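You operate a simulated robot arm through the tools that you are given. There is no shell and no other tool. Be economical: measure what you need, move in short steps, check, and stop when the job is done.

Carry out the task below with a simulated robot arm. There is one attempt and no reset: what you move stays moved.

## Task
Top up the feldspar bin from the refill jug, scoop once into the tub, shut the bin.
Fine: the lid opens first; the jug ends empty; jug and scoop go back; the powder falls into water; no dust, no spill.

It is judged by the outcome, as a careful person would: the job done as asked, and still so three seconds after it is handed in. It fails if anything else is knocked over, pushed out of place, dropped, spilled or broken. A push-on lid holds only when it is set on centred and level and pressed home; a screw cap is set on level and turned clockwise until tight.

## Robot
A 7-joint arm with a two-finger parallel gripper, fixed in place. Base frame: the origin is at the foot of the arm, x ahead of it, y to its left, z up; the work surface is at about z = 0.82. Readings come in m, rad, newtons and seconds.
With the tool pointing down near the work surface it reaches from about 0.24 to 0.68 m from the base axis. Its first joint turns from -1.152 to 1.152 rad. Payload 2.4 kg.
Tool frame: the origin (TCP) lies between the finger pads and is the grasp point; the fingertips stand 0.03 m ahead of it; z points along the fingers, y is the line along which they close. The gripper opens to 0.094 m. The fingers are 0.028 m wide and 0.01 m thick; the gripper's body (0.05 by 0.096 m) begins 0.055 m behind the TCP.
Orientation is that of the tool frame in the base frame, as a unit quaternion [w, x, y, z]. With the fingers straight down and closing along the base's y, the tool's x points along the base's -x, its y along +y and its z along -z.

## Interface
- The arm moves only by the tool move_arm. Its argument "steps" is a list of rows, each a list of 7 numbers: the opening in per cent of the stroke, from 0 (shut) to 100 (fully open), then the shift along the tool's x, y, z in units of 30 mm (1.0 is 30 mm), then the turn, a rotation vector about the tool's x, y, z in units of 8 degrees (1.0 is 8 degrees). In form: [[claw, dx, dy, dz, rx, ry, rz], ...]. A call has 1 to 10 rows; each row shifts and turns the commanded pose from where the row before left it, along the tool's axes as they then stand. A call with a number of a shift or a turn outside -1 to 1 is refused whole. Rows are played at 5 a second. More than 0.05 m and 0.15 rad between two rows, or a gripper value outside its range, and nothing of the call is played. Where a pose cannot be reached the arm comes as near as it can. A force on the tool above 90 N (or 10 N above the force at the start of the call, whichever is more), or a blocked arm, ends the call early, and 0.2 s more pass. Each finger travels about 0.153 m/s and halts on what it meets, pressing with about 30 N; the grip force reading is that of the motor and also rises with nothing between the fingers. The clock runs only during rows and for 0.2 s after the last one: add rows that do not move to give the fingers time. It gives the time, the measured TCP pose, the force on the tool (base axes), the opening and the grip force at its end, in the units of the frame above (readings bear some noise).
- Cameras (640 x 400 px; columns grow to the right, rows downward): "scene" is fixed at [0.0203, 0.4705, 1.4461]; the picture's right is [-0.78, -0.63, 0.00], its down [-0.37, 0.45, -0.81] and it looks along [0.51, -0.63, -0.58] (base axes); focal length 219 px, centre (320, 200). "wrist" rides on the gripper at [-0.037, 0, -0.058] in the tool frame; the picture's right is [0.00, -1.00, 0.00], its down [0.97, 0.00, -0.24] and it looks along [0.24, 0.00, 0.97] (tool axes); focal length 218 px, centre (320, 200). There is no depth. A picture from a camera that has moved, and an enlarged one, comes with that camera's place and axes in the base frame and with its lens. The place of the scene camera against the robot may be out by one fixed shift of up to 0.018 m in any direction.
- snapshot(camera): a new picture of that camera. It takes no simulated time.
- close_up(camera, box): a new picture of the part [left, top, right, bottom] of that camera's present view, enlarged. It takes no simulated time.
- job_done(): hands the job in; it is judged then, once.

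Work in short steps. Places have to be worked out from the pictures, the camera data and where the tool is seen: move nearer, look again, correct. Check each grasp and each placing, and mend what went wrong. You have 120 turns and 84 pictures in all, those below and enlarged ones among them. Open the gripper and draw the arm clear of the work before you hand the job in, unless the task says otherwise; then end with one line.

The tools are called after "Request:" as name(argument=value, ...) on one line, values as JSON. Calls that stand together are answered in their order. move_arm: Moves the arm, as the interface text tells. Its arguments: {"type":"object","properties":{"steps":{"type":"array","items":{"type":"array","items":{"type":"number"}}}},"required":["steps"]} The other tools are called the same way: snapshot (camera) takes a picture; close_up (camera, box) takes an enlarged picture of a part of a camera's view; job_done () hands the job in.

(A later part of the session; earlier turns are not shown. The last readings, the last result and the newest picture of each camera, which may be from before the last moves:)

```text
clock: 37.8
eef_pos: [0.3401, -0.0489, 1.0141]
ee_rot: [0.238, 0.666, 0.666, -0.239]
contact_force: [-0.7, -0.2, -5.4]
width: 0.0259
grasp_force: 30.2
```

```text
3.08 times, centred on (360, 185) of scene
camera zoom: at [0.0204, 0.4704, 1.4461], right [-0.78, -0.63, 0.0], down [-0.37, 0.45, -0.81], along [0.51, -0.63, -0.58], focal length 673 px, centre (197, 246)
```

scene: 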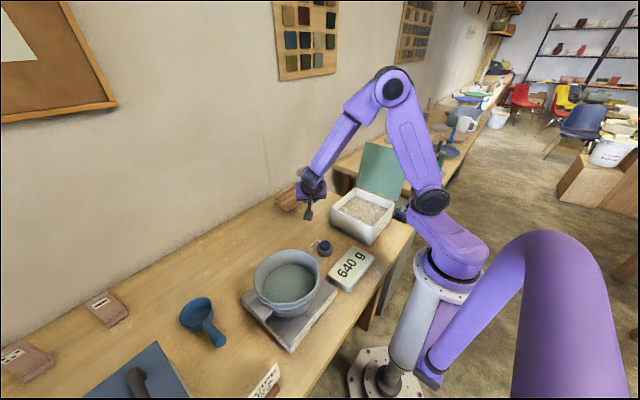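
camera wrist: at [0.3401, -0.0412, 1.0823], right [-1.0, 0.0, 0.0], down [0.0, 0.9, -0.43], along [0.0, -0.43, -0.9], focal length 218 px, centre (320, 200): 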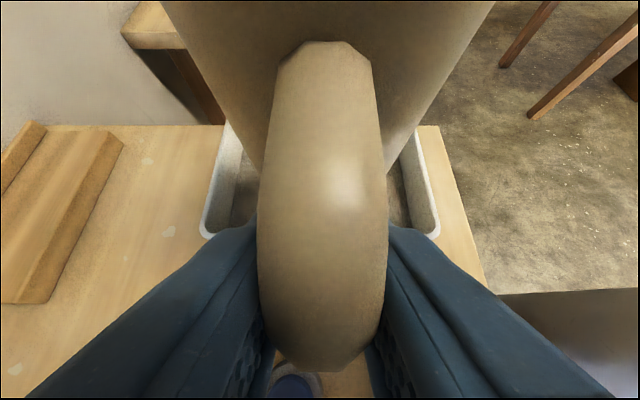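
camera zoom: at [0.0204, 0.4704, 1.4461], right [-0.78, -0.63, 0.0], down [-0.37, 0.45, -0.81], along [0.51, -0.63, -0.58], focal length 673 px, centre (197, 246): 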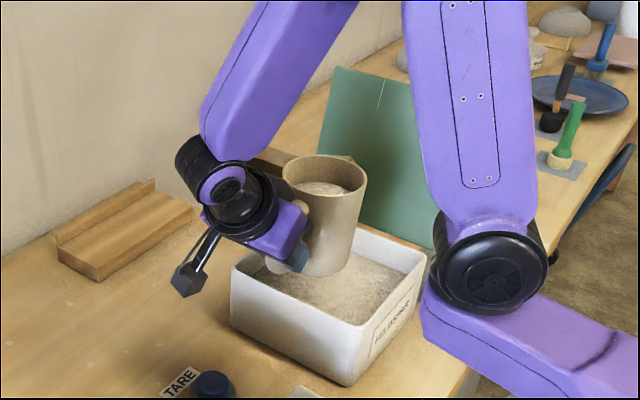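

The spout is over the bin at about (0.34, -0.18, 1.05). I start tilting slowly about the spout, to 24° first.

Request:
move_arm(steps=[[0, -0.149, 0, -0.287, 0, 0.5, 0], [0, -0.149, 0, -0.287, 0, 0.5, 0], [0, -0.149, 0, -0.287, 0, 0.5, 0], [0, -0.149, 0, -0.287, 0, 0.5, 0], [0, -0.149, 0, -0.287, 0, 0.5, 0], [0, -0.149, 0, -0.287, 0, 0.5, 0], [0, 0, 0, 0, 0, 0, 0]])

Request:
close_up(camera="scene", box=[290, 120, 430, 250])

```text
clock: 39.4
eef_pos: [0.3397, -0.0461, 1.0714]
ee_rot: [0.095, 0.7, 0.702, -0.095]
contact_force: [0.1, -0.2, -5.6]
width: 0.0258
grasp_force: 29.7
```

```text
3.08 times, centred on (360, 185) of scene
camera zoom: at [0.0204, 0.4704, 1.4461], right [-0.78, -0.63, 0.0], down [-0.37, 0.45, -0.81], along [0.51, -0.63, -0.58], focal length 673 px, centre (197, 246)
```

zoom: 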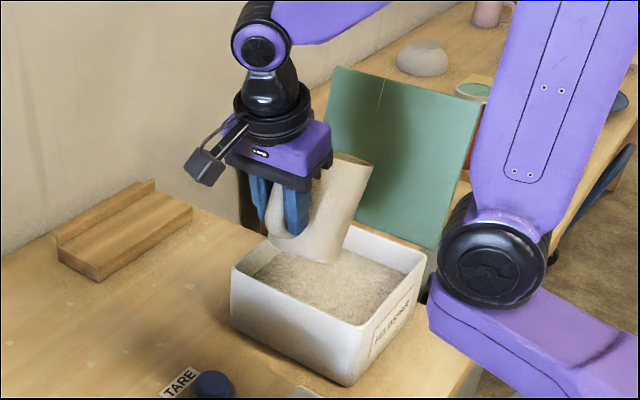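

T=24°, still nothing flowing, and everything is clear. I continue to 48° while bringing the spout lower and a bit further over the bin.

Request:
move_arm(steps=[[0, -0.206, 0, -0.07, 0, 0.5, 0], [0, -0.206, 0, -0.07, 0, 0.5, 0], [0, -0.206, 0, -0.07, 0, 0.5, 0], [0, -0.206, 0, -0.07, 0, 0.5, 0], [0, -0.206, 0, -0.07, 0, 0.5, 0], [0, -0.206, 0, -0.07, 0, 0.5, 0], [0, 0, 0, 0, 0, 0, 0]])

Request:
close_up(camera="scene", box=[290, 120, 430, 250])

Request:
snapshot(camera="wrist")

```text
clock: 41.0
eef_pos: [0.3397, -0.0821, 1.087]
ee_rot: [-0.053, 0.705, 0.706, 0.053]
contact_force: [0.0, -0.5, -2.5]
width: 0.0255
grasp_force: 29.7
```

```text
3.08 times, centred on (360, 185) of scene
camera zoom: at [0.0203, 0.4704, 1.4461], right [-0.78, -0.63, 0.0], down [-0.37, 0.45, -0.81], along [0.51, -0.63, -0.58], focal length 673 px, centre (197, 246)
```

zoom: 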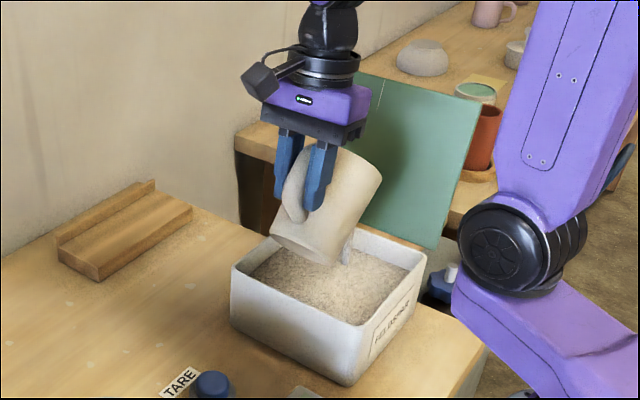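

```text
40 pictures are left
camera wrist: at [0.3402, -0.1274, 1.1386], right [-1.0, 0.0, 0.0], down [0.0, 0.92, 0.38], along [0.0, 0.38, -0.92], focal length 218 px, centre (320, 200)
```

wrist: 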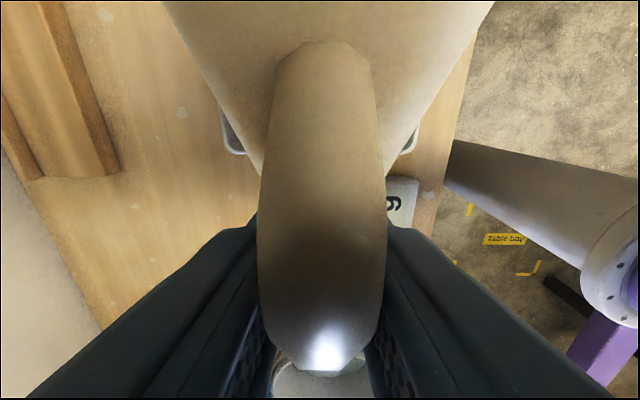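

Powder is flowing into the bin and the load fell from 5.6 N to 2.5 N. I continue tilting to 72°, lowering the spout.

Request:
move_arm(steps=[[0, -0.22, 0, -0.052, 0, 0.5, 0], [0, -0.22, 0, -0.052, 0, 0.5, 0], [0, -0.22, 0, -0.052, 0, 0.5, 0], [0, -0.22, 0, -0.052, 0, 0.5, 0], [0, -0.22, 0, -0.052, 0, 0.5, 0], [0, -0.22, 0, -0.052, 0, 0.5, 0], [0, 0, 0, 0, 0, 0, 0]])

Request:
close_up(camera="scene", box=[290, 120, 430, 250])

```text
clock: 42.6
eef_pos: [0.3396, -0.1236, 1.0831]
ee_rot: [-0.198, 0.678, 0.679, 0.199]
contact_force: [0.3, 0.0, -0.5]
width: 0.0251
grasp_force: 30.2
```

```text
3.08 times, centred on (360, 185) of scene
camera zoom: at [0.0203, 0.4704, 1.4461], right [-0.78, -0.63, 0.0], down [-0.37, 0.45, -0.81], along [0.51, -0.63, -0.58], focal length 673 px, centre (197, 246)
```

zoom: 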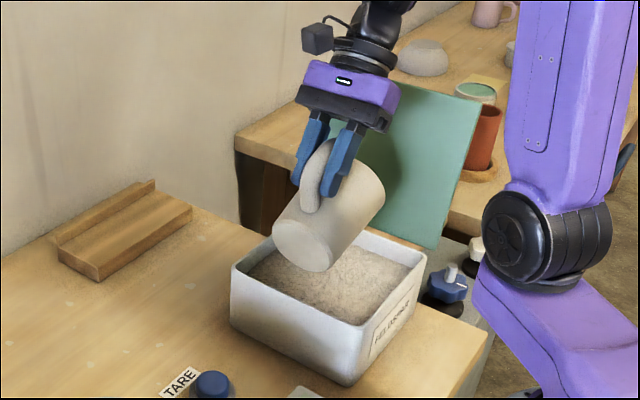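

The load is near zero, so the jug is almost empty. I tilt on to about 96°, bringing the spout back toward the bin's middle so the hand stays clear of the lid.

Request:
move_arm(steps=[[0, 0.068, 0, -0.15, 0, 0.5, 0], [0, 0.068, 0, -0.15, 0, 0.5, 0], [0, 0.068, 0, -0.15, 0, 0.5, 0], [0, 0.068, 0, -0.15, 0, 0.5, 0], [0, 0.068, 0, -0.15, 0, 0.5, 0], [0, 0.068, 0, -0.15, 0, 0.5, 0], [0, 0, 0, 0, 0, 0, 0]])

Request:
close_up(camera="scene", box=[290, 100, 430, 250])

```text
clock: 44.2
eef_pos: [0.34, -0.1302, 1.1114]
ee_rot: [-0.335, 0.622, 0.623, 0.336]
contact_force: [0.8, -0.3, -1.0]
width: 0.0252
grasp_force: 30.0
```

```text
2.67 times, centred on (360, 175) of scene
camera zoom: at [0.0203, 0.4704, 1.4461], right [-0.78, -0.63, 0.0], down [-0.37, 0.45, -0.81], along [0.51, -0.63, -0.58], focal length 583 px, centre (213, 267)
```

zoom: 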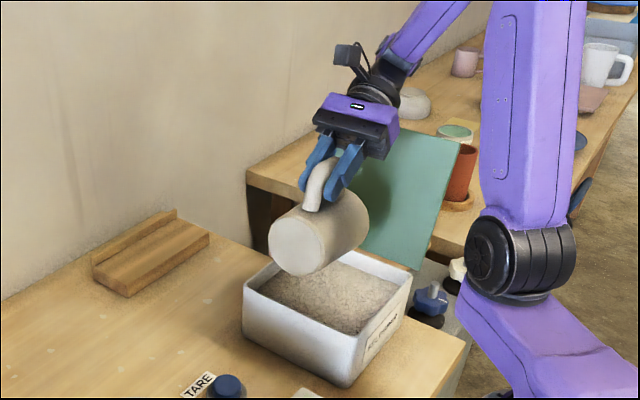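

T≈96° and clear of the lid. I go a last 12°, shifting the spout a bit back and up, and hold briefly so it empties.

Request:
move_arm(steps=[[0, 0.25, 0, -0.117, 0, 0.5, 0], [0, 0.25, 0, -0.117, 0, 0.5, 0], [0, 0.25, 0, -0.117, 0, 0.5, 0], [0, 0, 0, 0, 0, 0, 0], [0, 0, 0, 0, 0, 0, 0], [0, 0, 0, 0, 0, 0, 0]])

Request:
close_up(camera="scene", box=[290, 100, 430, 250])

```text
clock: 45.6
eef_pos: [0.3409, -0.1292, 1.1356]
ee_rot: [-0.397, 0.585, 0.585, 0.398]
contact_force: [-0.6, 0.0, 0.1]
width: 0.0251
grasp_force: 30.1
```

```text
2.67 times, centred on (360, 175) of scene
camera zoom: at [0.0203, 0.4705, 1.4461], right [-0.78, -0.63, 0.0], down [-0.37, 0.45, -0.81], along [0.51, -0.63, -0.58], focal length 583 px, centre (213, 267)
```

zoom: 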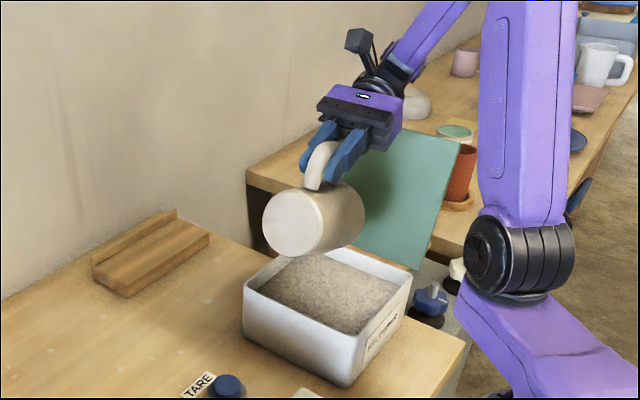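

The jug is fully inverted and the load has vanished. I raise it, then untilt about the spout.

Request:
move_arm(steps=[[0, 0.93, 0, -0.36, 0, 0, 0], [0, 0.93, 0, -0.36, 0, 0, 0], [0, 0.217, 0, 0.607, 0, -1, 0], [0, 0.217, 0, 0.607, 0, -1, 0], [0, 0.217, 0, 0.607, 0, -1, 0], [0, 0.217, 0, 0.607, 0, -1, 0], [0, 0.217, 0, 0.607, 0, -1, 0], [0, 0.217, 0, 0.607, 0, -1, 0], [0, 0.217, 0, 0.607, 0, -1, 0], [0, 0.217, 0, 0.607, 0, -1, 0]])

Request:
move_arm(steps=[[0, 0.217, 0, 0.607, 0, -1, 0], [0, 0.217, 0, 0.607, 0, -1, 0], [0, 0.217, 0, 0.607, 0, -1, 0], [0, 0, 0, 0, 0, 0, 0]])

Request:
close_up(camera="scene", box=[290, 100, 430, 250])

```text
clock: 47.8
eef_pos: [0.3391, -0.0022, 1.1233]
ee_rot: [-0.027, 0.706, 0.707, 0.027]
contact_force: [0.1, 0.1, 0.1]
width: 0.0248
grasp_force: 30.9
```

```text
clock: 48.8
eef_pos: [0.3406, 0.014, 1.0687]
ee_rot: [0.12, 0.697, 0.697, -0.12]
contact_force: [0.0, -0.6, -1.0]
width: 0.0255
grasp_force: 29.8
```

```text
2.67 times, centred on (360, 175) of scene
camera zoom: at [0.0203, 0.4705, 1.4461], right [-0.78, -0.63, 0.0], down [-0.37, 0.45, -0.81], along [0.51, -0.63, -0.58], focal length 583 px, centre (213, 267)
```

zoom: 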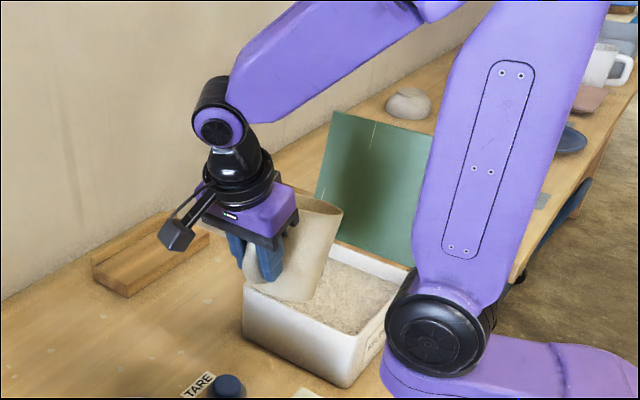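

Untilted to about 20° with nothing dropped. I finish levelling, then move back to +x along the path I came.

Request:
move_arm(steps=[[0, 0.217, 0, 0.607, 0, -1, 0], [0, 0.217, 0, 0.607, 0, -1, 0], [0, 0.1, 0, 0.285, 0, -0.47, 0], [0, 0, 0.8, 0, 0, 0, 0], [0, 0, 0.8, 0, 0, 0, 0], [0, 0, 0.8, 0, 0, 0, 0], [0, 0, 0.8, 0, 0, 0, 0], [0, 0, 0.75, 0, 0, 0, 0], [0, 0, 0, 0, 0, 0, 0]])

Request:
snapshot(camera="wrist")

```text
clock: 50.8
eef_pos: [0.4576, 0.0086, 1.0221]
ee_rot: [0.237, 0.666, 0.666, -0.237]
contact_force: [0.7, -0.2, -0.4]
width: 0.0253
grasp_force: 30.7
```

```text
35 pictures are left
camera wrist: at [0.4579, 0.0162, 1.0897], right [-1.0, 0.0, 0.0], down [0.0, 0.9, -0.43], along [0.0, -0.43, -0.9], focal length 218 px, centre (320, 200)
```

wrist: 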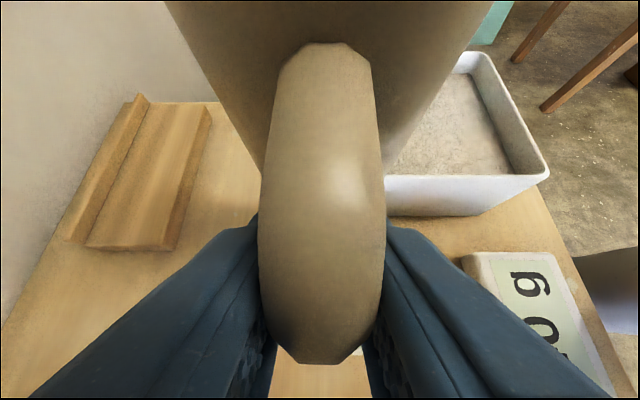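

Jug unchanged in the grip. I yaw back +90°.

Request:
move_arm(steps=[[0, 0, 0, 0, -0.633, 0, -0.774], [0, 0, 0, 0, -0.633, 0, -0.774], [0, 0, 0, 0, -0.633, 0, -0.774], [0, 0, 0, 0, -0.633, 0, -0.774], [0, 0, 0, 0, -0.633, 0, -0.774], [0, 0, 0, 0, -0.633, 0, -0.774], [0, 0, 0, 0, -0.633, 0, -0.774], [0, 0, 0, 0, -0.633, 0, -0.774], [0, 0, 0, 0, -0.633, 0, -0.774], [0, 0, 0, 0, -0.633, 0, -0.774]])

Request:
move_arm(steps=[[0, 0, 0, 0, -0.633, 0, -0.774], [0, 0, 0, 0, -0.158, 0, -0.193], [0, 0, 0, 0, 0, 0, 0]])

Request:
snapshot(camera="wrist")

```text
clock: 53.0
eef_pos: [0.4578, 0.0088, 1.0202]
ee_rot: [0.335, 0.081, 0.938, -0.028]
contact_force: [0.0, 1.2, -0.4]
width: 0.0252
grasp_force: 30.0
```

```text
clock: 53.8
eef_pos: [0.4583, 0.0089, 1.0206]
ee_rot: [0.337, 0.0, 0.942, 0.001]
contact_force: [0.2, 0.0, -0.7]
width: 0.025
grasp_force: 29.9
```

```text
34 pictures are left
camera wrist: at [0.4505, 0.0085, 1.0888], right [0.0, -1.0, 0.0], down [-0.9, 0.0, -0.43], along [0.43, 0.0, -0.9], focal length 218 px, centre (320, 200)
```

wrist: 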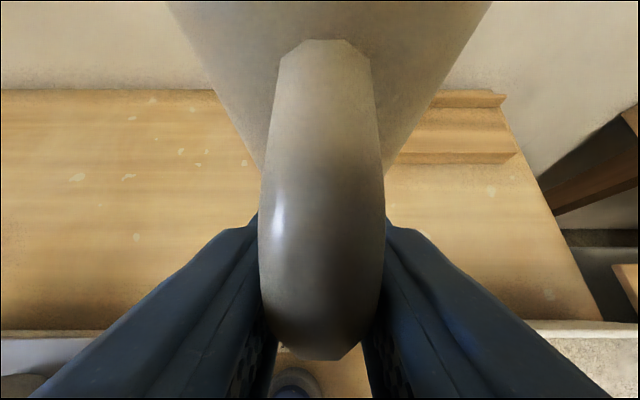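

Yaw restored. I lower over the original spot, stopping about 2 cm high to check the attitude.

Request:
move_arm(steps=[[0, 0.633, -0.05, 0.774, 0, 0, 0], [0, 0.633, -0.05, 0.774, 0, 0, 0], [0, 0.633, -0.05, 0.774, 0, 0, 0], [0, 0.633, -0.04, 0.774, 0, 0, 0], [0, 0, 0, 0, 0, 0, 0]])

Request:
close_up(camera="scene", box=[270, 170, 390, 270])

```text
clock: 55.0
eef_pos: [0.4603, 0.0035, 0.8995]
ee_rot: [0.336, 0.0, 0.942, 0.0]
contact_force: [-0.2, 0.3, -0.6]
width: 0.0252
grasp_force: 30.1
```

```text
4.00 times, centred on (330, 220) of scene
camera zoom: at [0.0203, 0.4705, 1.4461], right [-0.78, -0.63, 0.0], down [-0.37, 0.45, -0.81], along [0.51, -0.63, -0.58], focal length 875 px, centre (280, 120)
```

zoom: 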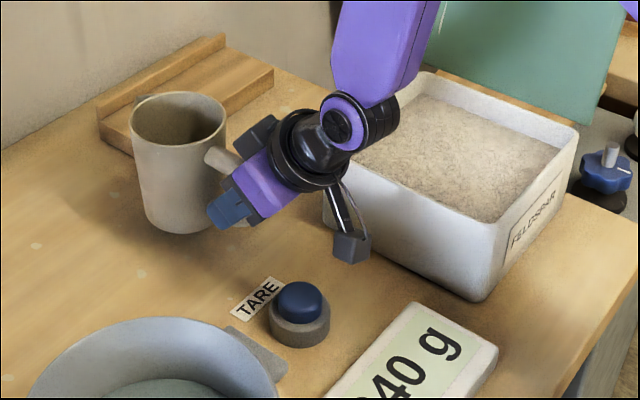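

The jug looks empty and close to level. I lower gently to contact.

Request:
move_arm(steps=[[0, 0.105, 0, 0.129, 0, 0, 0], [0, 0.105, 0, 0.129, 0, 0, 0], [0, 0.105, 0, 0.129, 0, 0, 0], [0, 0.06, 0, 0.075, 0, 0, 0], [0, 0, 0, 0, 0, 0, 0]])

```text
clock: 56.2
eef_pos: [0.46, 0.0043, 0.8825]
ee_rot: [0.336, 0.0, 0.942, -0.001]
contact_force: [-0.2, 0.0, -1.0]
width: 0.0253
grasp_force: 29.7
```

Request:
move_arm(steps=[[0, 0.04, -0.02, 0.05, 0, 0, 0], [0, 0.04, 0, 0.05, 0, 0, 0], [0, 0.04, 0, 0.05, 0, 0, 0], [0, 0, 0, 0, 0, 0, 0]])

Request:
close_up(camera="scene", box=[270, 170, 390, 270])

```text
clock: 57.2
eef_pos: [0.4601, 0.0042, 0.8788]
ee_rot: [0.336, 0.001, 0.942, -0.003]
contact_force: [-0.6, -1.5, 7.4]
width: 0.0252
grasp_force: 29.6
```

```text
4.00 times, centred on (330, 220) of scene
camera zoom: at [0.0201, 0.4704, 1.4461], right [-0.78, -0.63, 0.0], down [-0.37, 0.45, -0.81], along [0.51, -0.63, -0.58], focal length 875 px, centre (280, 120)
```

zoom: 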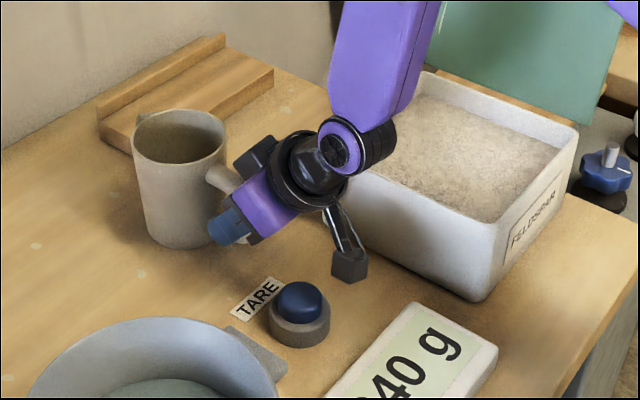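

Contact at 7 N at the original height, and the jug stands in its old place. I open and back off along the fingers.

Request:
move_arm(steps=[[30, 0, 0, 0, 0, 0, 0], [60, 0, 0, 0, 0, 0, 0], [60, 0, 0, 0, 0, 0, 0], [60, 0, 0, -0.6, 0, 0, 0], [60, 0, 0, -1, 0, 0, 0], [60, 0, 0, -1, 0, 0, 0], [60, -0.5, 0, -0.9, 0, 0.3, 0], [60, -0.5, 0, -0.9, 0, 0.3, 0]])

Request:
snapshot(camera="wrist")

```text
clock: 59.0
eef_pos: [0.397, 0.0022, 0.9995]
ee_rot: [0.296, 0.0, 0.955, 0.001]
contact_force: [-1.3, -0.2, 0.0]
width: 0.0563
grasp_force: 0.1
```

```text
31 pictures are left
camera wrist: at [0.3958, 0.0015, 1.0676], right [0.0, -1.0, 0.0], down [-0.94, 0.0, -0.35], along [0.35, 0.0, -0.94], focal length 218 px, centre (320, 200)
```

wrist: 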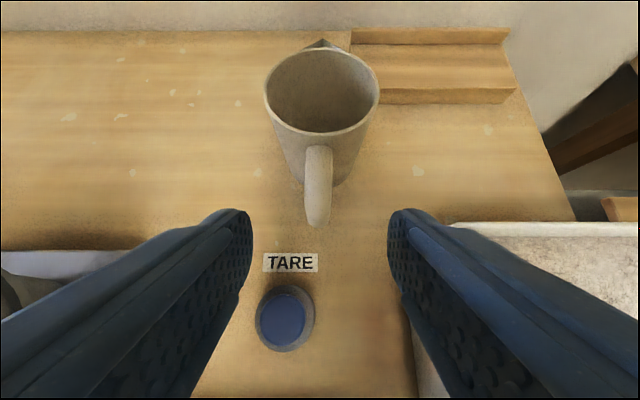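

The jug stands empty in its place. Next the scoop: I level the tool while rising and travel toward +y to look at it from above.

Request:
move_arm(steps=[[60, 0, 0, -0.9, 0, 0.9, 0], [60, 0, 0.3, -0.9, 0, 0.9, 0], [60, 0, 0.6, -0.9, 0, 0.9, 0], [60, 0, 0.9, -0.5, 0, 0.9, 0], [60, 0, 1, -0.2, 0, 0.7, 0], [60, 0, 1, 0, 0, 0, 0], [60, 0, 1, 0, 0, 0, 0], [60, 0, 1, 0, 0, 0, 0], [60, 0, 1, 0, 0, 0, 0], [60, 0, 1, 0, 0, 0, 0]])

Request:
move_arm(steps=[[60, 0, 1, 0, 0, 0, 0], [60, 0, 1, 0, 0, 0, 0], [60, 0, 1, 0.4, 0, 0, 0], [60, 0, 1, 0.4, 0, 0, 0], [60, 0, 1, 0.4, 0, 0, 0], [60, 0, 0, 0, 0, 0, 0]])

Request:
snapshot(camera="wrist")

```text
clock: 61.2
eef_pos: [0.3625, 0.2359, 1.088]
ee_rot: [0.0, 0.001, 1.0, 0.0]
contact_force: [0.6, 0.7, -0.3]
width: 0.0563
grasp_force: 0.0
out of reach, approached as far as the arm can: row 1
```

```text
clock: 62.6
eef_pos: [0.3621, 0.3861, 1.0504]
ee_rot: [0.001, 0.0, 1.0, 0.001]
contact_force: [-0.1, -0.3, 0.2]
width: 0.0563
grasp_force: 0.0
```

```text
30 pictures are left
camera wrist: at [0.4005, 0.3861, 1.1086], right [0.0, -1.0, 0.0], down [-0.97, 0.0, 0.24], along [-0.24, 0.0, -0.97], focal length 218 px, centre (320, 200)
```

wrist: 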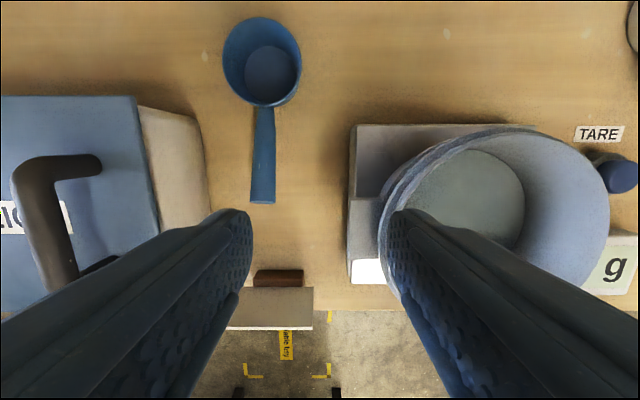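

The scoop bowl centre is at about (0.485, 0.447, 0.855). Its handle slopes up to about (0.35, 0.444, 0.895). I pitch the tool forward about 38° as I did for the jug, so I can tip the scoop later, and go to a pre-grasp point.

Request:
move_arm(steps=[[60, 0, 0.39, 0, 0, -0.95, 0], [60, 0, 0.39, 0, 0, -0.95, 0], [60, 0, 0.39, 0, 0, -0.95, 0], [60, 0, 0.39, 0, 0, -0.95, 0], [60, 0, 0.39, 0, 0, -0.95, 0], [60, 0.75, 0, 0.5, 0, 0, 0], [60, 0.75, 0, 0.5, 0, 0, 0], [60, 0.75, 0, 0.5, 0, 0, 0], [60, 0, 0, 0, 0, 0, 0]])

Request:
snapshot(camera="wrist")

```text
clock: 64.6
eef_pos: [0.3373, 0.4435, 0.9733]
ee_rot: [0.326, -0.001, 0.945, 0.001]
contact_force: [0.0, 0.8, -0.4]
width: 0.0562
grasp_force: 0.1
```

```text
29 pictures are left
camera wrist: at [0.3306, 0.4424, 1.0424], right [0.0, -1.0, 0.0], down [-0.91, 0.0, -0.41], along [0.41, 0.0, -0.91], focal length 218 px, centre (320, 200)
```

wrist: 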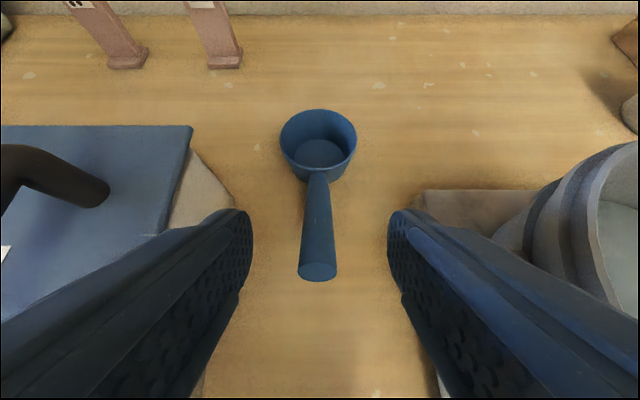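

Aligned with the handle. I go in to the grip point near (0.378, 0.444, 0.879) and close.

Request:
move_arm(steps=[[60, 0.43, 0.03, 0.6, 0, 0, 0], [60, 0.42, 0, 0.9, 0, 0, 0], [60, 0, 0, 0.9, 0, 0, 0], [60, 0, 0, 0.9, 0, 0, 0], [60, 0, 0, 0, 0, 0, 0]])

Request:
close_up(camera="scene", box=[140, 240, 280, 360])

Request:
snapshot(camera="wrist")

```text
clock: 65.8
eef_pos: [0.3775, 0.4459, 0.8782]
ee_rot: [0.326, 0.0, 0.945, 0.001]
contact_force: [0.2, 0.8, 1.0]
width: 0.0563
grasp_force: 0.1
```

```text
3.33 times, centred on (210, 300) of scene
camera zoom: at [0.0203, 0.4705, 1.4461], right [-0.78, -0.63, 0.0], down [-0.37, 0.45, -0.81], along [0.51, -0.63, -0.58], focal length 729 px, centre (687, -133)
```

zoom: 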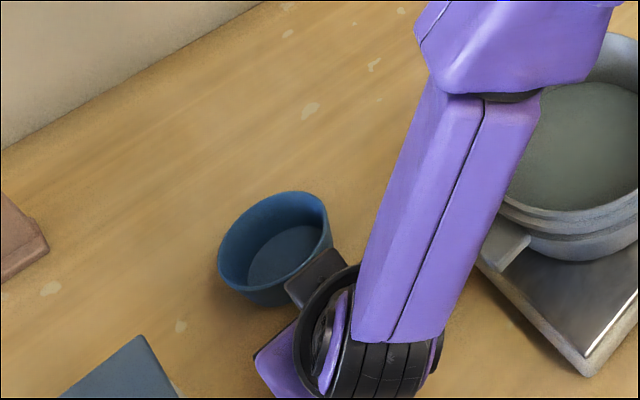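

```text
27 pictures are left
camera wrist: at [0.3716, 0.4441, 0.9478], right [0.0, -1.0, 0.0], down [-0.91, 0.0, -0.41], along [0.41, 0.0, -0.91], focal length 218 px, centre (320, 200)
```

wrist: 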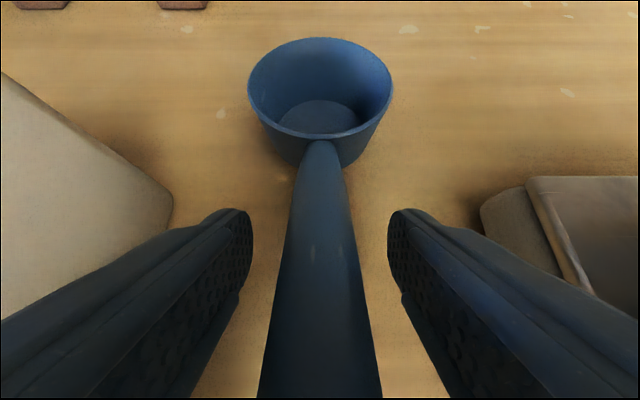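

The handle is centred between the pads. I close and lift 3 cm to check.

Request:
move_arm(steps=[[0, 0, 0, 0, 0, 0, 0], [0, 0, 0, 0, 0, 0, 0], [0, 0, 0, 0, 0, 0, 0], [0, -0.3, 0, -0.39, 0, 0, 0], [0, -0.3, 0, -0.39, 0, 0, 0], [0, 0, 0, 0, 0, 0, 0]])

Request:
snapshot(camera="wrist")

```text
clock: 67.2
eef_pos: [0.3776, 0.4453, 0.9112]
ee_rot: [0.327, 0.0, 0.945, 0.0]
contact_force: [0.4, 0.4, -1.1]
width: 0.0272
grasp_force: 30.0
```

```text
26 pictures are left
camera wrist: at [0.3714, 0.4459, 0.9783], right [0.0, -1.0, 0.0], down [-0.91, 0.0, -0.41], along [0.41, 0.0, -0.91], focal length 218 px, centre (320, 200)
```

wrist: 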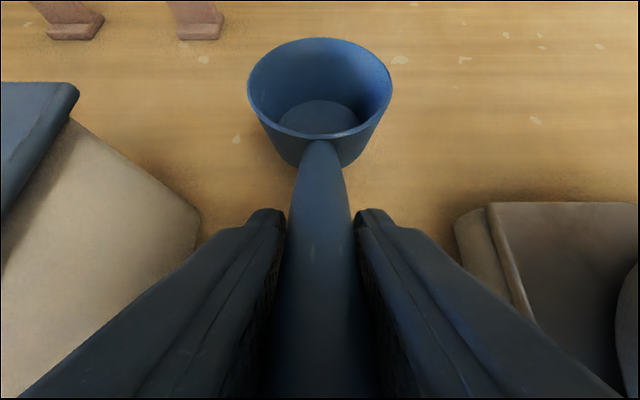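

The scoop is rigid in the grip; its home TCP is (0.3775, 0.4455, 0.878). I lift, carry it toward the bin side and a little +x, then yaw.

Request:
move_arm(steps=[[0, -0.6, 0, -0.78, 0, 0, 0], [0, -0.6, -0.4, -0.78, 0, 0, 0], [0, -0.6, -0.9, -0.78, 0, 0, 0], [0, -0.6, -0.9, -0.78, 0, 0, 0], [0, -0.6, -0.9, -0.78, 0, 0, 0], [0, -0.3, -1, 0.23, 0, 0, 0], [0, -0.3, -1, 0.23, 0, 0, 0], [0, -0.3, -1, 0.23, 0, 0, 0], [0, -0.3, -1, 0.23, 0, 0, 0], [0, -0.3, -1, 0.23, 0, 0, 0]])

Request:
move_arm(steps=[[0, -0.3, -1, 0.23, 0, 0, 0], [0, -0.3, -1, 0.23, 0, 0, 0], [0, 0, -1, 0, 0.4, 0, 0.48], [0, 0, 0, 0, 0.616, 0, 0.788], [0, 0, 0, 0, 0.616, 0, 0.788], [0, 0, 0, 0, 0.616, 0, 0.788], [0, 0, 0, 0, 0.616, 0, 0.788], [0, 0, 0, 0, 0.616, 0, 0.788], [0, 0, 0, 0, 0, 0, 0]])

```text
clock: 69.4
eef_pos: [0.4343, 0.203, 1.0566]
ee_rot: [0.327, 0.0, 0.945, 0.001]
contact_force: [-0.2, -0.5, -1.1]
width: 0.0271
grasp_force: 30.3
```

```text
clock: 71.4
eef_pos: [0.4554, 0.1128, 1.0591]
ee_rot: [0.301, 0.363, 0.873, -0.126]
contact_force: [0.1, 0.4, -1.1]
width: 0.0269
grasp_force: 30.1
```

Yaw is at -45°. I finish to -90° and move toward the bin.

Request:
move_arm(steps=[[0, 0, 0, 0, 0.616, 0, 0.788], [0, 0, 0, 0, 0.616, 0, 0.788], [0, 0, 0, 0, 0.616, 0, 0.788], [0, 0, 0, 0, 0.616, 0, 0.788], [0, 0, 0, 0, 0.616, 0, 0.788], [0, 0, 0, 0, 0.37, 0, 0.473], [0, 0, -0.96, 0, 0, 0, 0], [0, 0, -0.96, 0, 0, 0, 0], [0, -0.6, -0.96, 0.47, 0, 0, 0], [0, -0.6, -0.96, 0.47, 0, 0, 0]])

Request:
move_arm(steps=[[0, -0.7, 0, 0.55, 0, 0, 0], [0, -0.7, 0, 0.55, 0, 0, 0], [0, -0.7, 0, 0.55, 0, 0, 0], [0, -0.7, 0, 0.55, 0, 0, 0], [0, -0.7, 0, 0.55, 0, 0, 0], [0, 0, 0, 0, 0, 0, 0]])

Request:
snapshot(camera="wrist")

Request:
close_up(camera="scene", box=[290, 120, 430, 250])

```text
clock: 73.6
eef_pos: [0.3401, 0.0647, 1.0585]
ee_rot: [0.231, 0.668, 0.669, -0.23]
contact_force: [0.1, 0.1, -1.0]
width: 0.0274
grasp_force: 30.1
```

```text
clock: 75.0
eef_pos: [0.339, -0.0673, 1.0576]
ee_rot: [0.231, 0.667, 0.67, -0.23]
contact_force: [0.0, 0.1, -1.1]
width: 0.0273
grasp_force: 30.1
```

```text
25 pictures are left
camera wrist: at [0.3396, -0.0621, 1.1262], right [-1.0, 0.0, 0.0], down [0.0, 0.91, -0.41], along [0.0, -0.41, -0.91], focal length 218 px, centre (320, 200)
```

wrist: 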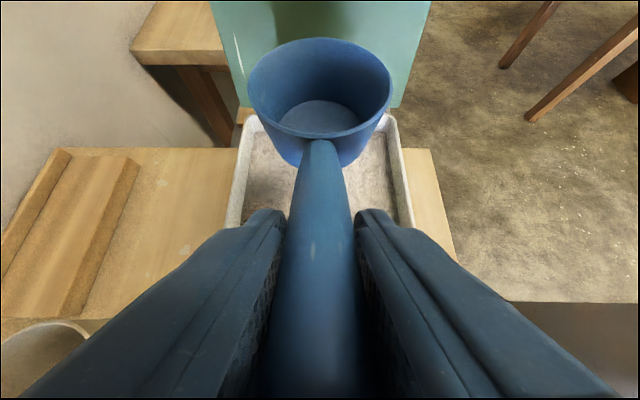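

```text
3.08 times, centred on (360, 185) of scene
camera zoom: at [0.0203, 0.4704, 1.4461], right [-0.78, -0.63, 0.0], down [-0.37, 0.45, -0.81], along [0.51, -0.63, -0.58], focal length 673 px, centre (197, 246)
```

zoom: 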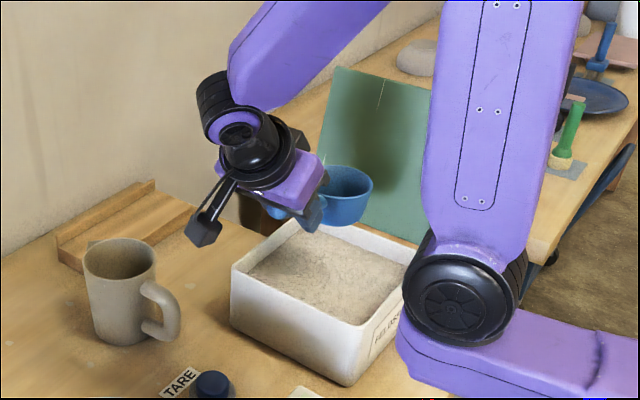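

The powder surface looks to be about 3.5 cm below the rim (z≈0.89). I tilt the bowl 40° mouth-forward in the air about the bowl, then check before plunging.

Request:
move_arm(steps=[[0, -0.413, 0, -0.3, 0, 1, 0], [0, -0.413, 0, -0.3, 0, 1, 0], [0, -0.413, 0, -0.3, 0, 1, 0], [0, -0.413, 0, -0.3, 0, 1, 0], [0, -0.413, 0, -0.3, 0, 1, 0], [0, 0.3, 0, 0.8, 0, 0, 0], [0, 0, 0, 0.8, 0, 0, 0], [0, 0, 0, 0.8, 0, 0, 0], [0, 0, 0, 0, 0, 0, 0]])

Request:
close_up(camera="scene", box=[310, 140, 430, 240])

```text
clock: 77.0
eef_pos: [0.3402, -0.0965, 1.0506]
ee_rot: [-0.011, 0.705, 0.709, 0.012]
contact_force: [-0.2, 1.1, -0.6]
width: 0.0269
grasp_force: 29.4
```

```text
4.00 times, centred on (370, 190) of scene
camera zoom: at [0.0203, 0.4705, 1.4461], right [-0.78, -0.63, 0.0], down [-0.37, 0.45, -0.81], along [0.51, -0.63, -0.58], focal length 875 px, centre (120, 240)
```

zoom: 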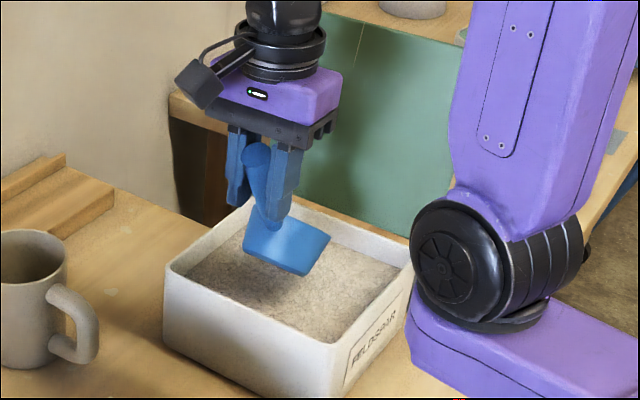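

Bowl at about (y -0.164, z 0.965), mouth forward. I plunge to z≈0.893 and push 3 cm forward through the powder.

Request:
move_arm(steps=[[0, 0, 0, 0.6, 0, 0, 0], [0, 0, 0, 0.6, 0, 0, 0], [0, 0, 0, 0.6, 0, 0, 0], [0, 0, 0, 0.6, 0, 0, 0], [0, -0.33, 0, 0, 0, 0, 0], [0, -0.33, 0, 0, 0, 0, 0], [0, -0.33, 0, 0, 0, 0, 0], [0, 0, 0, 0, 0, 0, 0]])

Request:
close_up(camera="scene", box=[310, 140, 430, 240])

```text
clock: 78.8
eef_pos: [0.3412, -0.1228, 0.9783]
ee_rot: [-0.012, 0.706, 0.708, 0.012]
contact_force: [0.7, 0.4, -1.5]
width: 0.0275
grasp_force: 30.8
```

```text
4.00 times, centred on (370, 190) of scene
camera zoom: at [0.0203, 0.4704, 1.4461], right [-0.78, -0.63, 0.0], down [-0.37, 0.45, -0.81], along [0.51, -0.63, -0.58], focal length 875 px, centre (120, 240)
```

zoom: 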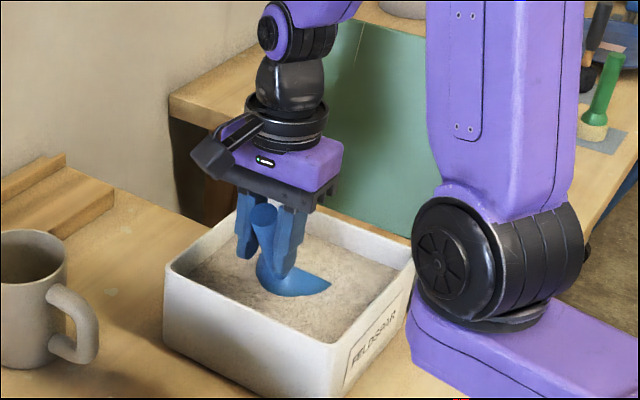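

The bowl is submerged in the powder. I curl it up to about 16° while easing forward and up slightly.

Request:
move_arm(steps=[[0, 0.129, 0, 0.122, 0, -0.5, 0], [0, 0.129, 0, 0.122, 0, -0.5, 0], [0, 0.129, 0, 0.122, 0, -0.5, 0], [0, 0.129, 0, 0.122, 0, -0.5, 0], [0, 0.129, 0, 0.122, 0, -0.5, 0], [0, 0.129, 0, 0.122, 0, -0.5, 0], [0, 0, 0, 0, 0, 0, 0]])

Request:
close_up(camera="scene", box=[310, 140, 430, 240])

```text
clock: 80.4
eef_pos: [0.3401, -0.1024, 0.9526]
ee_rot: [0.137, 0.693, 0.695, -0.136]
contact_force: [-0.4, -1.3, -2.8]
width: 0.0277
grasp_force: 30.2
```

```text
4.00 times, centred on (370, 190) of scene
camera zoom: at [0.0203, 0.4705, 1.4461], right [-0.78, -0.63, 0.0], down [-0.37, 0.45, -0.81], along [0.51, -0.63, -0.58], focal length 875 px, centre (120, 240)
```

zoom: 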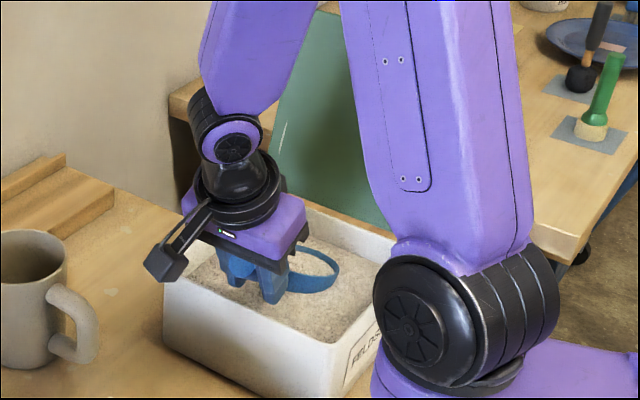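

Powder is in the bowl (-2.8 N against -1.1 N empty). I raise straight up, level the bowl over the bin, and pause so loose powder settles.

Request:
move_arm(steps=[[0, -0.19, 0, -0.46, 0, 0, 0], [0, -0.19, 0, -0.46, 0, 0, 0], [0, -0.19, 0, -0.46, 0, 0, 0], [0, 0.184, 0, 0.177, 0, -0.5, 0], [0, 0.184, 0, 0.177, 0, -0.5, 0], [0, 0.184, 0, 0.177, 0, -0.5, 0], [0, 0.184, 0, 0.177, 0, -0.5, 0], [0, -0.308, 0, -0.394, 0, 0, 0], [0, -0.308, 0, -0.394, 0, 0, 0], [0, 0, 0, 0, 0, 0, 0]])

Request:
snapshot(camera="wrist")

```text
clock: 82.6
eef_pos: [0.3417, -0.0938, 0.9982]
ee_rot: [0.232, 0.667, 0.669, -0.231]
contact_force: [0.7, 0.6, -2.8]
width: 0.0276
grasp_force: 29.9
```

```text
20 pictures are left
camera wrist: at [0.3411, -0.0875, 1.0664], right [-1.0, 0.0, 0.0], down [0.0, 0.91, -0.41], along [0.0, -0.41, -0.91], focal length 218 px, centre (320, 200)
```

wrist: 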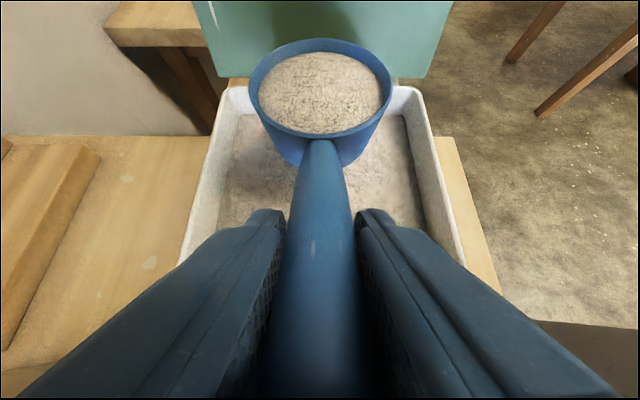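

A full, level scoop of about 170 g, with the powder below the rim. The tub centre is near (0.332, 0.248) with its rim at about 0.94. I raise and carry the scoop level toward +y.

Request:
move_arm(steps=[[0, -0.4, 0, -0.51, 0, 0, 0], [0, -0.5, 0, -0.63, 0, 0, 0], [0, 0.3, 0, -0.24, 0, 0, 0], [0, 0.6, 0, -0.47, 0, 0, 0], [0, 0.75, 0, -0.586, 0, 0, 0], [0, 0.75, 0, -0.586, 0, 0, 0], [0, 0.75, 0, -0.586, 0, 0, 0], [0, 0.75, 0, -0.586, 0, 0, 0], [0, 0.75, 0, -0.586, 0, 0, 0], [0, 0.75, 0, -0.586, 0, 0, 0]])

Request:
move_arm(steps=[[0, 0.75, -0.04, -0.586, 0, 0, 0], [0, 0.75, -0.04, -0.586, 0, 0, 0], [0, 0.75, -0.04, -0.586, 0, 0, 0], [0, 0.75, -0.04, -0.586, 0, 0, 0], [0, 0.75, -0.04, -0.586, 0, 0, 0], [0, 0.6, -0.04, -0.47, 0, 0, 0], [0, 0.5, -0.03, -0.39, 0, 0, 0], [0, 0, 0, 0, 0, 0, 0]])

Request:
snapshot(camera="wrist")

```text
clock: 84.8
eef_pos: [0.339, 0.1125, 1.0432]
ee_rot: [0.232, 0.667, 0.67, -0.231]
contact_force: [-0.4, 0.5, -2.1]
width: 0.0276
grasp_force: 30.1
```

```text
clock: 86.6
eef_pos: [0.3308, 0.2964, 1.0423]
ee_rot: [0.231, 0.668, 0.669, -0.232]
contact_force: [-0.1, -0.6, -3.1]
width: 0.0278
grasp_force: 30.1
```

```text
19 pictures are left
camera wrist: at [0.3315, 0.3027, 1.1098], right [-1.0, 0.0, 0.0], down [0.0, 0.91, -0.41], along [0.0, -0.41, -0.91], focal length 218 px, centre (320, 200)
```

wrist: 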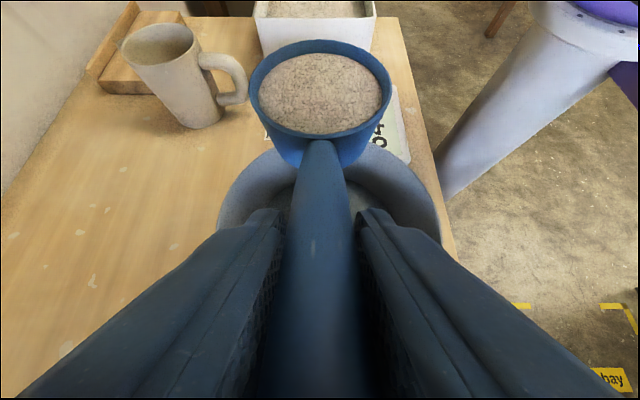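

The tub centre refines to about (0.325, 0.25). I continue +y so the bowl's front lip comes over the water at y≈0.23.

Request:
move_arm(steps=[[0, 0.53, -0.05, -0.415, 0, 0, 0], [0, 0.53, -0.05, -0.415, 0, 0, 0], [0, 0.53, -0.05, -0.415, 0, 0, 0], [0, 0.53, -0.05, -0.415, 0, 0, 0], [0, 0, 0, 0, 0, 0, 0]])

Request:
snapshot(camera="scene")

```text
clock: 87.8
eef_pos: [0.3238, 0.3766, 1.042]
ee_rot: [0.232, 0.667, 0.669, -0.231]
contact_force: [-0.3, -0.3, -2.2]
width: 0.0277
grasp_force: 30.2
```

```text
18 pictures are left
```

scene: 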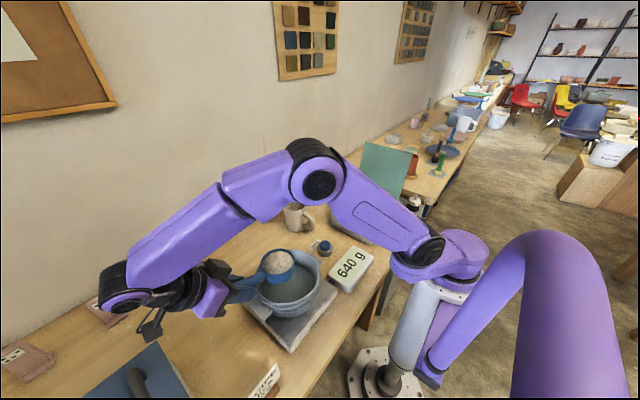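

The scoop is right over the tub. I tilt slowly to 24° while lowering the lip to about z 0.95, inside the tub's mouth height.

Request:
move_arm(steps=[[0, -0.095, 0, 0.115, 0, 0.5, 0], [0, -0.095, 0, 0.115, 0, 0.5, 0], [0, -0.095, 0, 0.115, 0, 0.5, 0], [0, -0.095, 0, 0.115, 0, 0.5, 0], [0, -0.095, 0, 0.115, 0, 0.5, 0], [0, -0.095, 0, 0.115, 0, 0.5, 0], [0, 0, 0, 0, 0, 0, 0]])

Request:
close_up(camera="scene", box=[200, 220, 350, 350])

```text
clock: 89.4
eef_pos: [0.3244, 0.3515, 1.0299]
ee_rot: [0.087, 0.7, 0.704, -0.086]
contact_force: [-0.2, -1.1, -2.6]
width: 0.0275
grasp_force: 29.9
```

```text
3.08 times, centred on (275, 285) of scene
camera zoom: at [0.0203, 0.4705, 1.4461], right [-0.78, -0.63, 0.0], down [-0.37, 0.45, -0.81], along [0.51, -0.63, -0.58], focal length 673 px, centre (458, -62)
```

zoom: 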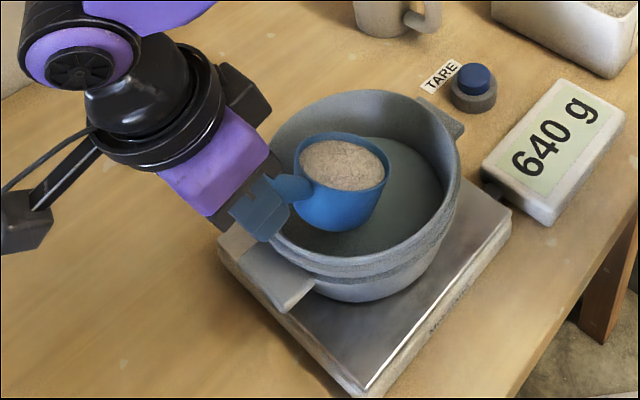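

The bowl sits well inside the tub's mouth. I tilt on gently to about 49°, lowering the lip to about 0.92.

Request:
move_arm(steps=[[0, -0.197, 0, -0.0625, 0, 0.375, 0], [0, -0.197, 0, -0.0625, 0, 0.375, 0], [0, -0.197, 0, -0.0625, 0, 0.375, 0], [0, -0.197, 0, -0.0625, 0, 0.375, 0], [0, -0.197, 0, -0.0625, 0, 0.375, 0], [0, -0.197, 0, -0.0625, 0, 0.375, 0], [0, -0.197, 0, -0.0625, 0, 0.375, 0], [0, -0.197, 0, -0.0625, 0, 0.375, 0], [0, 0, 0, 0, 0, 0, 0]])

Request:
close_up(camera="scene", box=[200, 220, 350, 350])

```text
clock: 91.4
eef_pos: [0.3238, 0.3063, 1.0498]
ee_rot: [-0.061, 0.703, 0.706, 0.062]
contact_force: [0.2, 0.9, -2.0]
width: 0.0274
grasp_force: 30.4
```

```text
3.08 times, centred on (275, 285) of scene
camera zoom: at [0.0203, 0.4705, 1.4461], right [-0.78, -0.63, 0.0], down [-0.37, 0.45, -0.81], along [0.51, -0.63, -0.58], focal length 673 px, centre (458, -62)
```

zoom: 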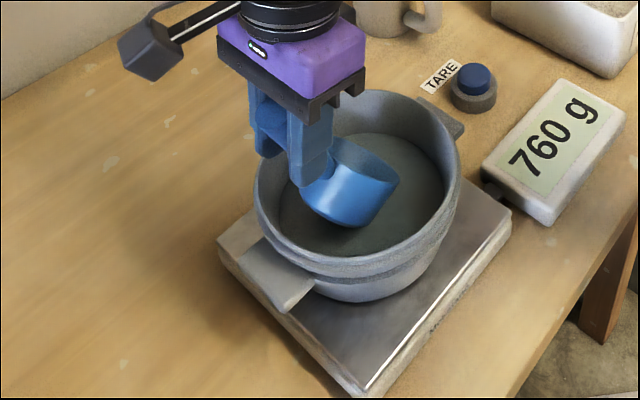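

The scale went from 640 to 760 g, so powder is going into the water. I keep tilting about the lip to about 89°.

Request:
move_arm(steps=[[0, -0.263, 0, -0.2, 0, 0.5, 0], [0, -0.263, 0, -0.2, 0, 0.5, 0], [0, -0.263, 0, -0.23, 0, 0.5, 0], [0, -0.263, 0, -0.23, 0, 0.5, 0], [0, -0.263, 0, -0.23, 0, 0.5, 0], [0, -0.263, 0, -0.23, 0, 0.5, 0], [0, -0.263, 0, -0.23, 0, 0.5, 0], [0, -0.263, 0, -0.23, 0, 0.5, 0], [0, -0.263, 0, -0.23, 0, 0.5, 0], [0, -0.263, 0, -0.23, 0, 0.5, 0]])

Request:
close_up(camera="scene", box=[200, 220, 350, 350])

```text
clock: 93.6
eef_pos: [0.3249, 0.2072, 1.0714]
ee_rot: [-0.298, 0.64, 0.642, 0.298]
contact_force: [0.5, -0.3, -0.5]
width: 0.0273
grasp_force: 30.3
```

```text
3.08 times, centred on (275, 285) of scene
camera zoom: at [0.0203, 0.4705, 1.4461], right [-0.78, -0.63, 0.0], down [-0.37, 0.45, -0.81], along [0.51, -0.63, -0.58], focal length 673 px, centre (458, -62)
```

zoom: 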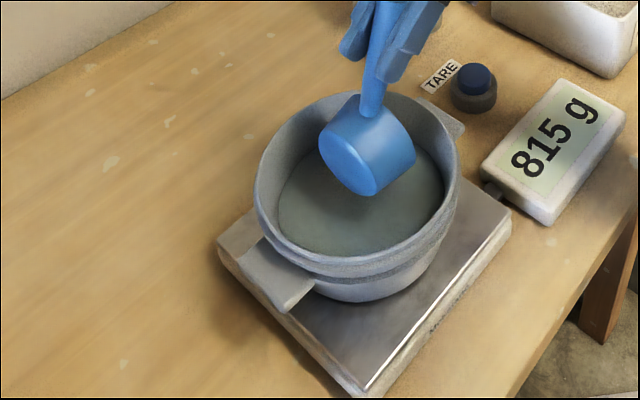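

815 g now. I tip another 20° to empty it fully.

Request:
move_arm(steps=[[0, -0.263, 0, -0.23, 0, 0.5, 0], [0, -0.263, 0, -0.23, 0, 0.5, 0], [0, -0.263, 0, -0.23, 0, 0.5, 0], [0, -0.263, 0, -0.23, 0, 0.5, 0], [0, -0.263, 0, -0.23, 0, 0.5, 0], [0, 0, 0, 0, 0, 0, 0], [0, 0, 0, 0, 0, 0, 0]])

Request:
close_up(camera="scene", box=[200, 220, 350, 350])

```text
clock: 95.2
eef_pos: [0.3266, 0.1622, 1.0564]
ee_rot: [-0.406, 0.578, 0.581, 0.404]
contact_force: [0.2, -0.4, -0.1]
width: 0.0273
grasp_force: 30.6
out of reach, approached as far as the arm can: row 1
```

```text
3.08 times, centred on (275, 285) of scene
camera zoom: at [0.0203, 0.4705, 1.4461], right [-0.78, -0.63, 0.0], down [-0.37, 0.45, -0.81], along [0.51, -0.63, -0.58], focal length 673 px, centre (458, -62)
```

zoom: 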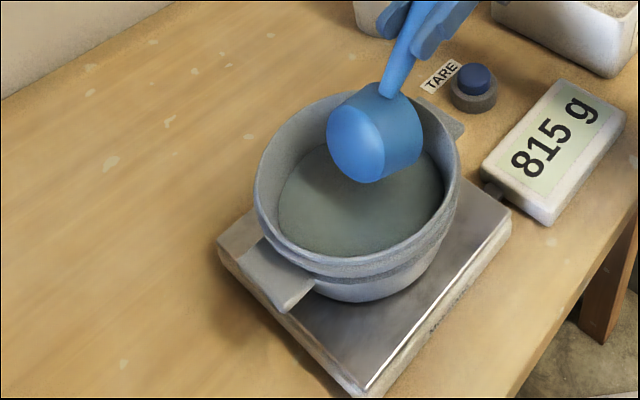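

The reading holds at 815 g, so the scoop is empty. I raise it out of the tub and untilt.

Request:
move_arm(steps=[[0, 0.94, 0, -0.34, 0, 0, 0], [0, 0.94, 0, -0.34, 0, 0, 0], [0, 0.94, 0, -0.34, 0, 0, 0], [0, 0.473, 0, 0.513, 0, -1, 0], [0, 0.473, 0, 0.513, 0, -1, 0], [0, 0.473, 0, 0.513, 0, -1, 0], [0, 0.473, 0, 0.513, 0, -1, 0], [0, 0.473, 0, 0.513, 0, -1, 0], [0, 0.473, 0, 0.513, 0, -1, 0], [0, 0.473, 0, 0.513, 0, -1, 0]])

Request:
move_arm(steps=[[0, 0.473, 0, 0.513, 0, -1, 0], [0, 0.473, 0, 0.513, 0, -1, 0], [0, 0.473, 0, 0.513, 0, -1, 0], [0, 0.473, 0, 0.513, 0, -1, 0], [0, 0.473, 0, 0.513, 0, -1, 0], [0, 0.473, 0, 0.513, 0, -1, 0], [0, 0, 0, 0, 0, 0, 0]])

Request:
snapshot(camera="wrist")

```text
clock: 97.4
eef_pos: [0.3266, 0.3037, 1.1439]
ee_rot: [-0.085, 0.702, 0.702, 0.086]
contact_force: [0.7, 0.3, -0.7]
width: 0.0273
grasp_force: 29.9
```

```text
clock: 99.0
eef_pos: [0.3264, 0.3767, 1.0436]
ee_rot: [0.208, 0.675, 0.676, -0.208]
contact_force: [0.5, -0.6, -1.2]
width: 0.0273
grasp_force: 30.3
```

```text
13 pictures are left
camera wrist: at [0.3259, 0.3776, 1.113], right [-1.0, 0.0, 0.0], down [0.0, 0.94, -0.35], along [0.0, -0.35, -0.94], focal length 218 px, centre (320, 200)
```

wrist: 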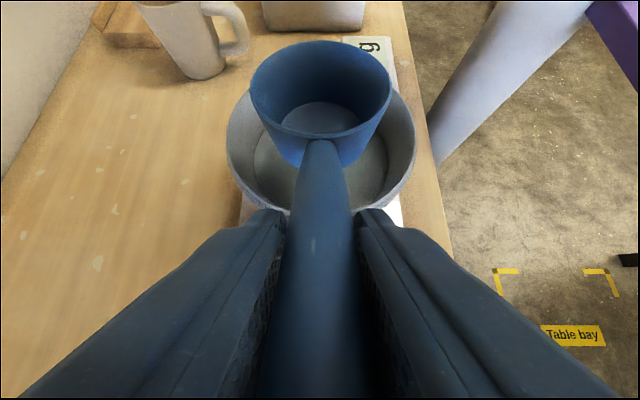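

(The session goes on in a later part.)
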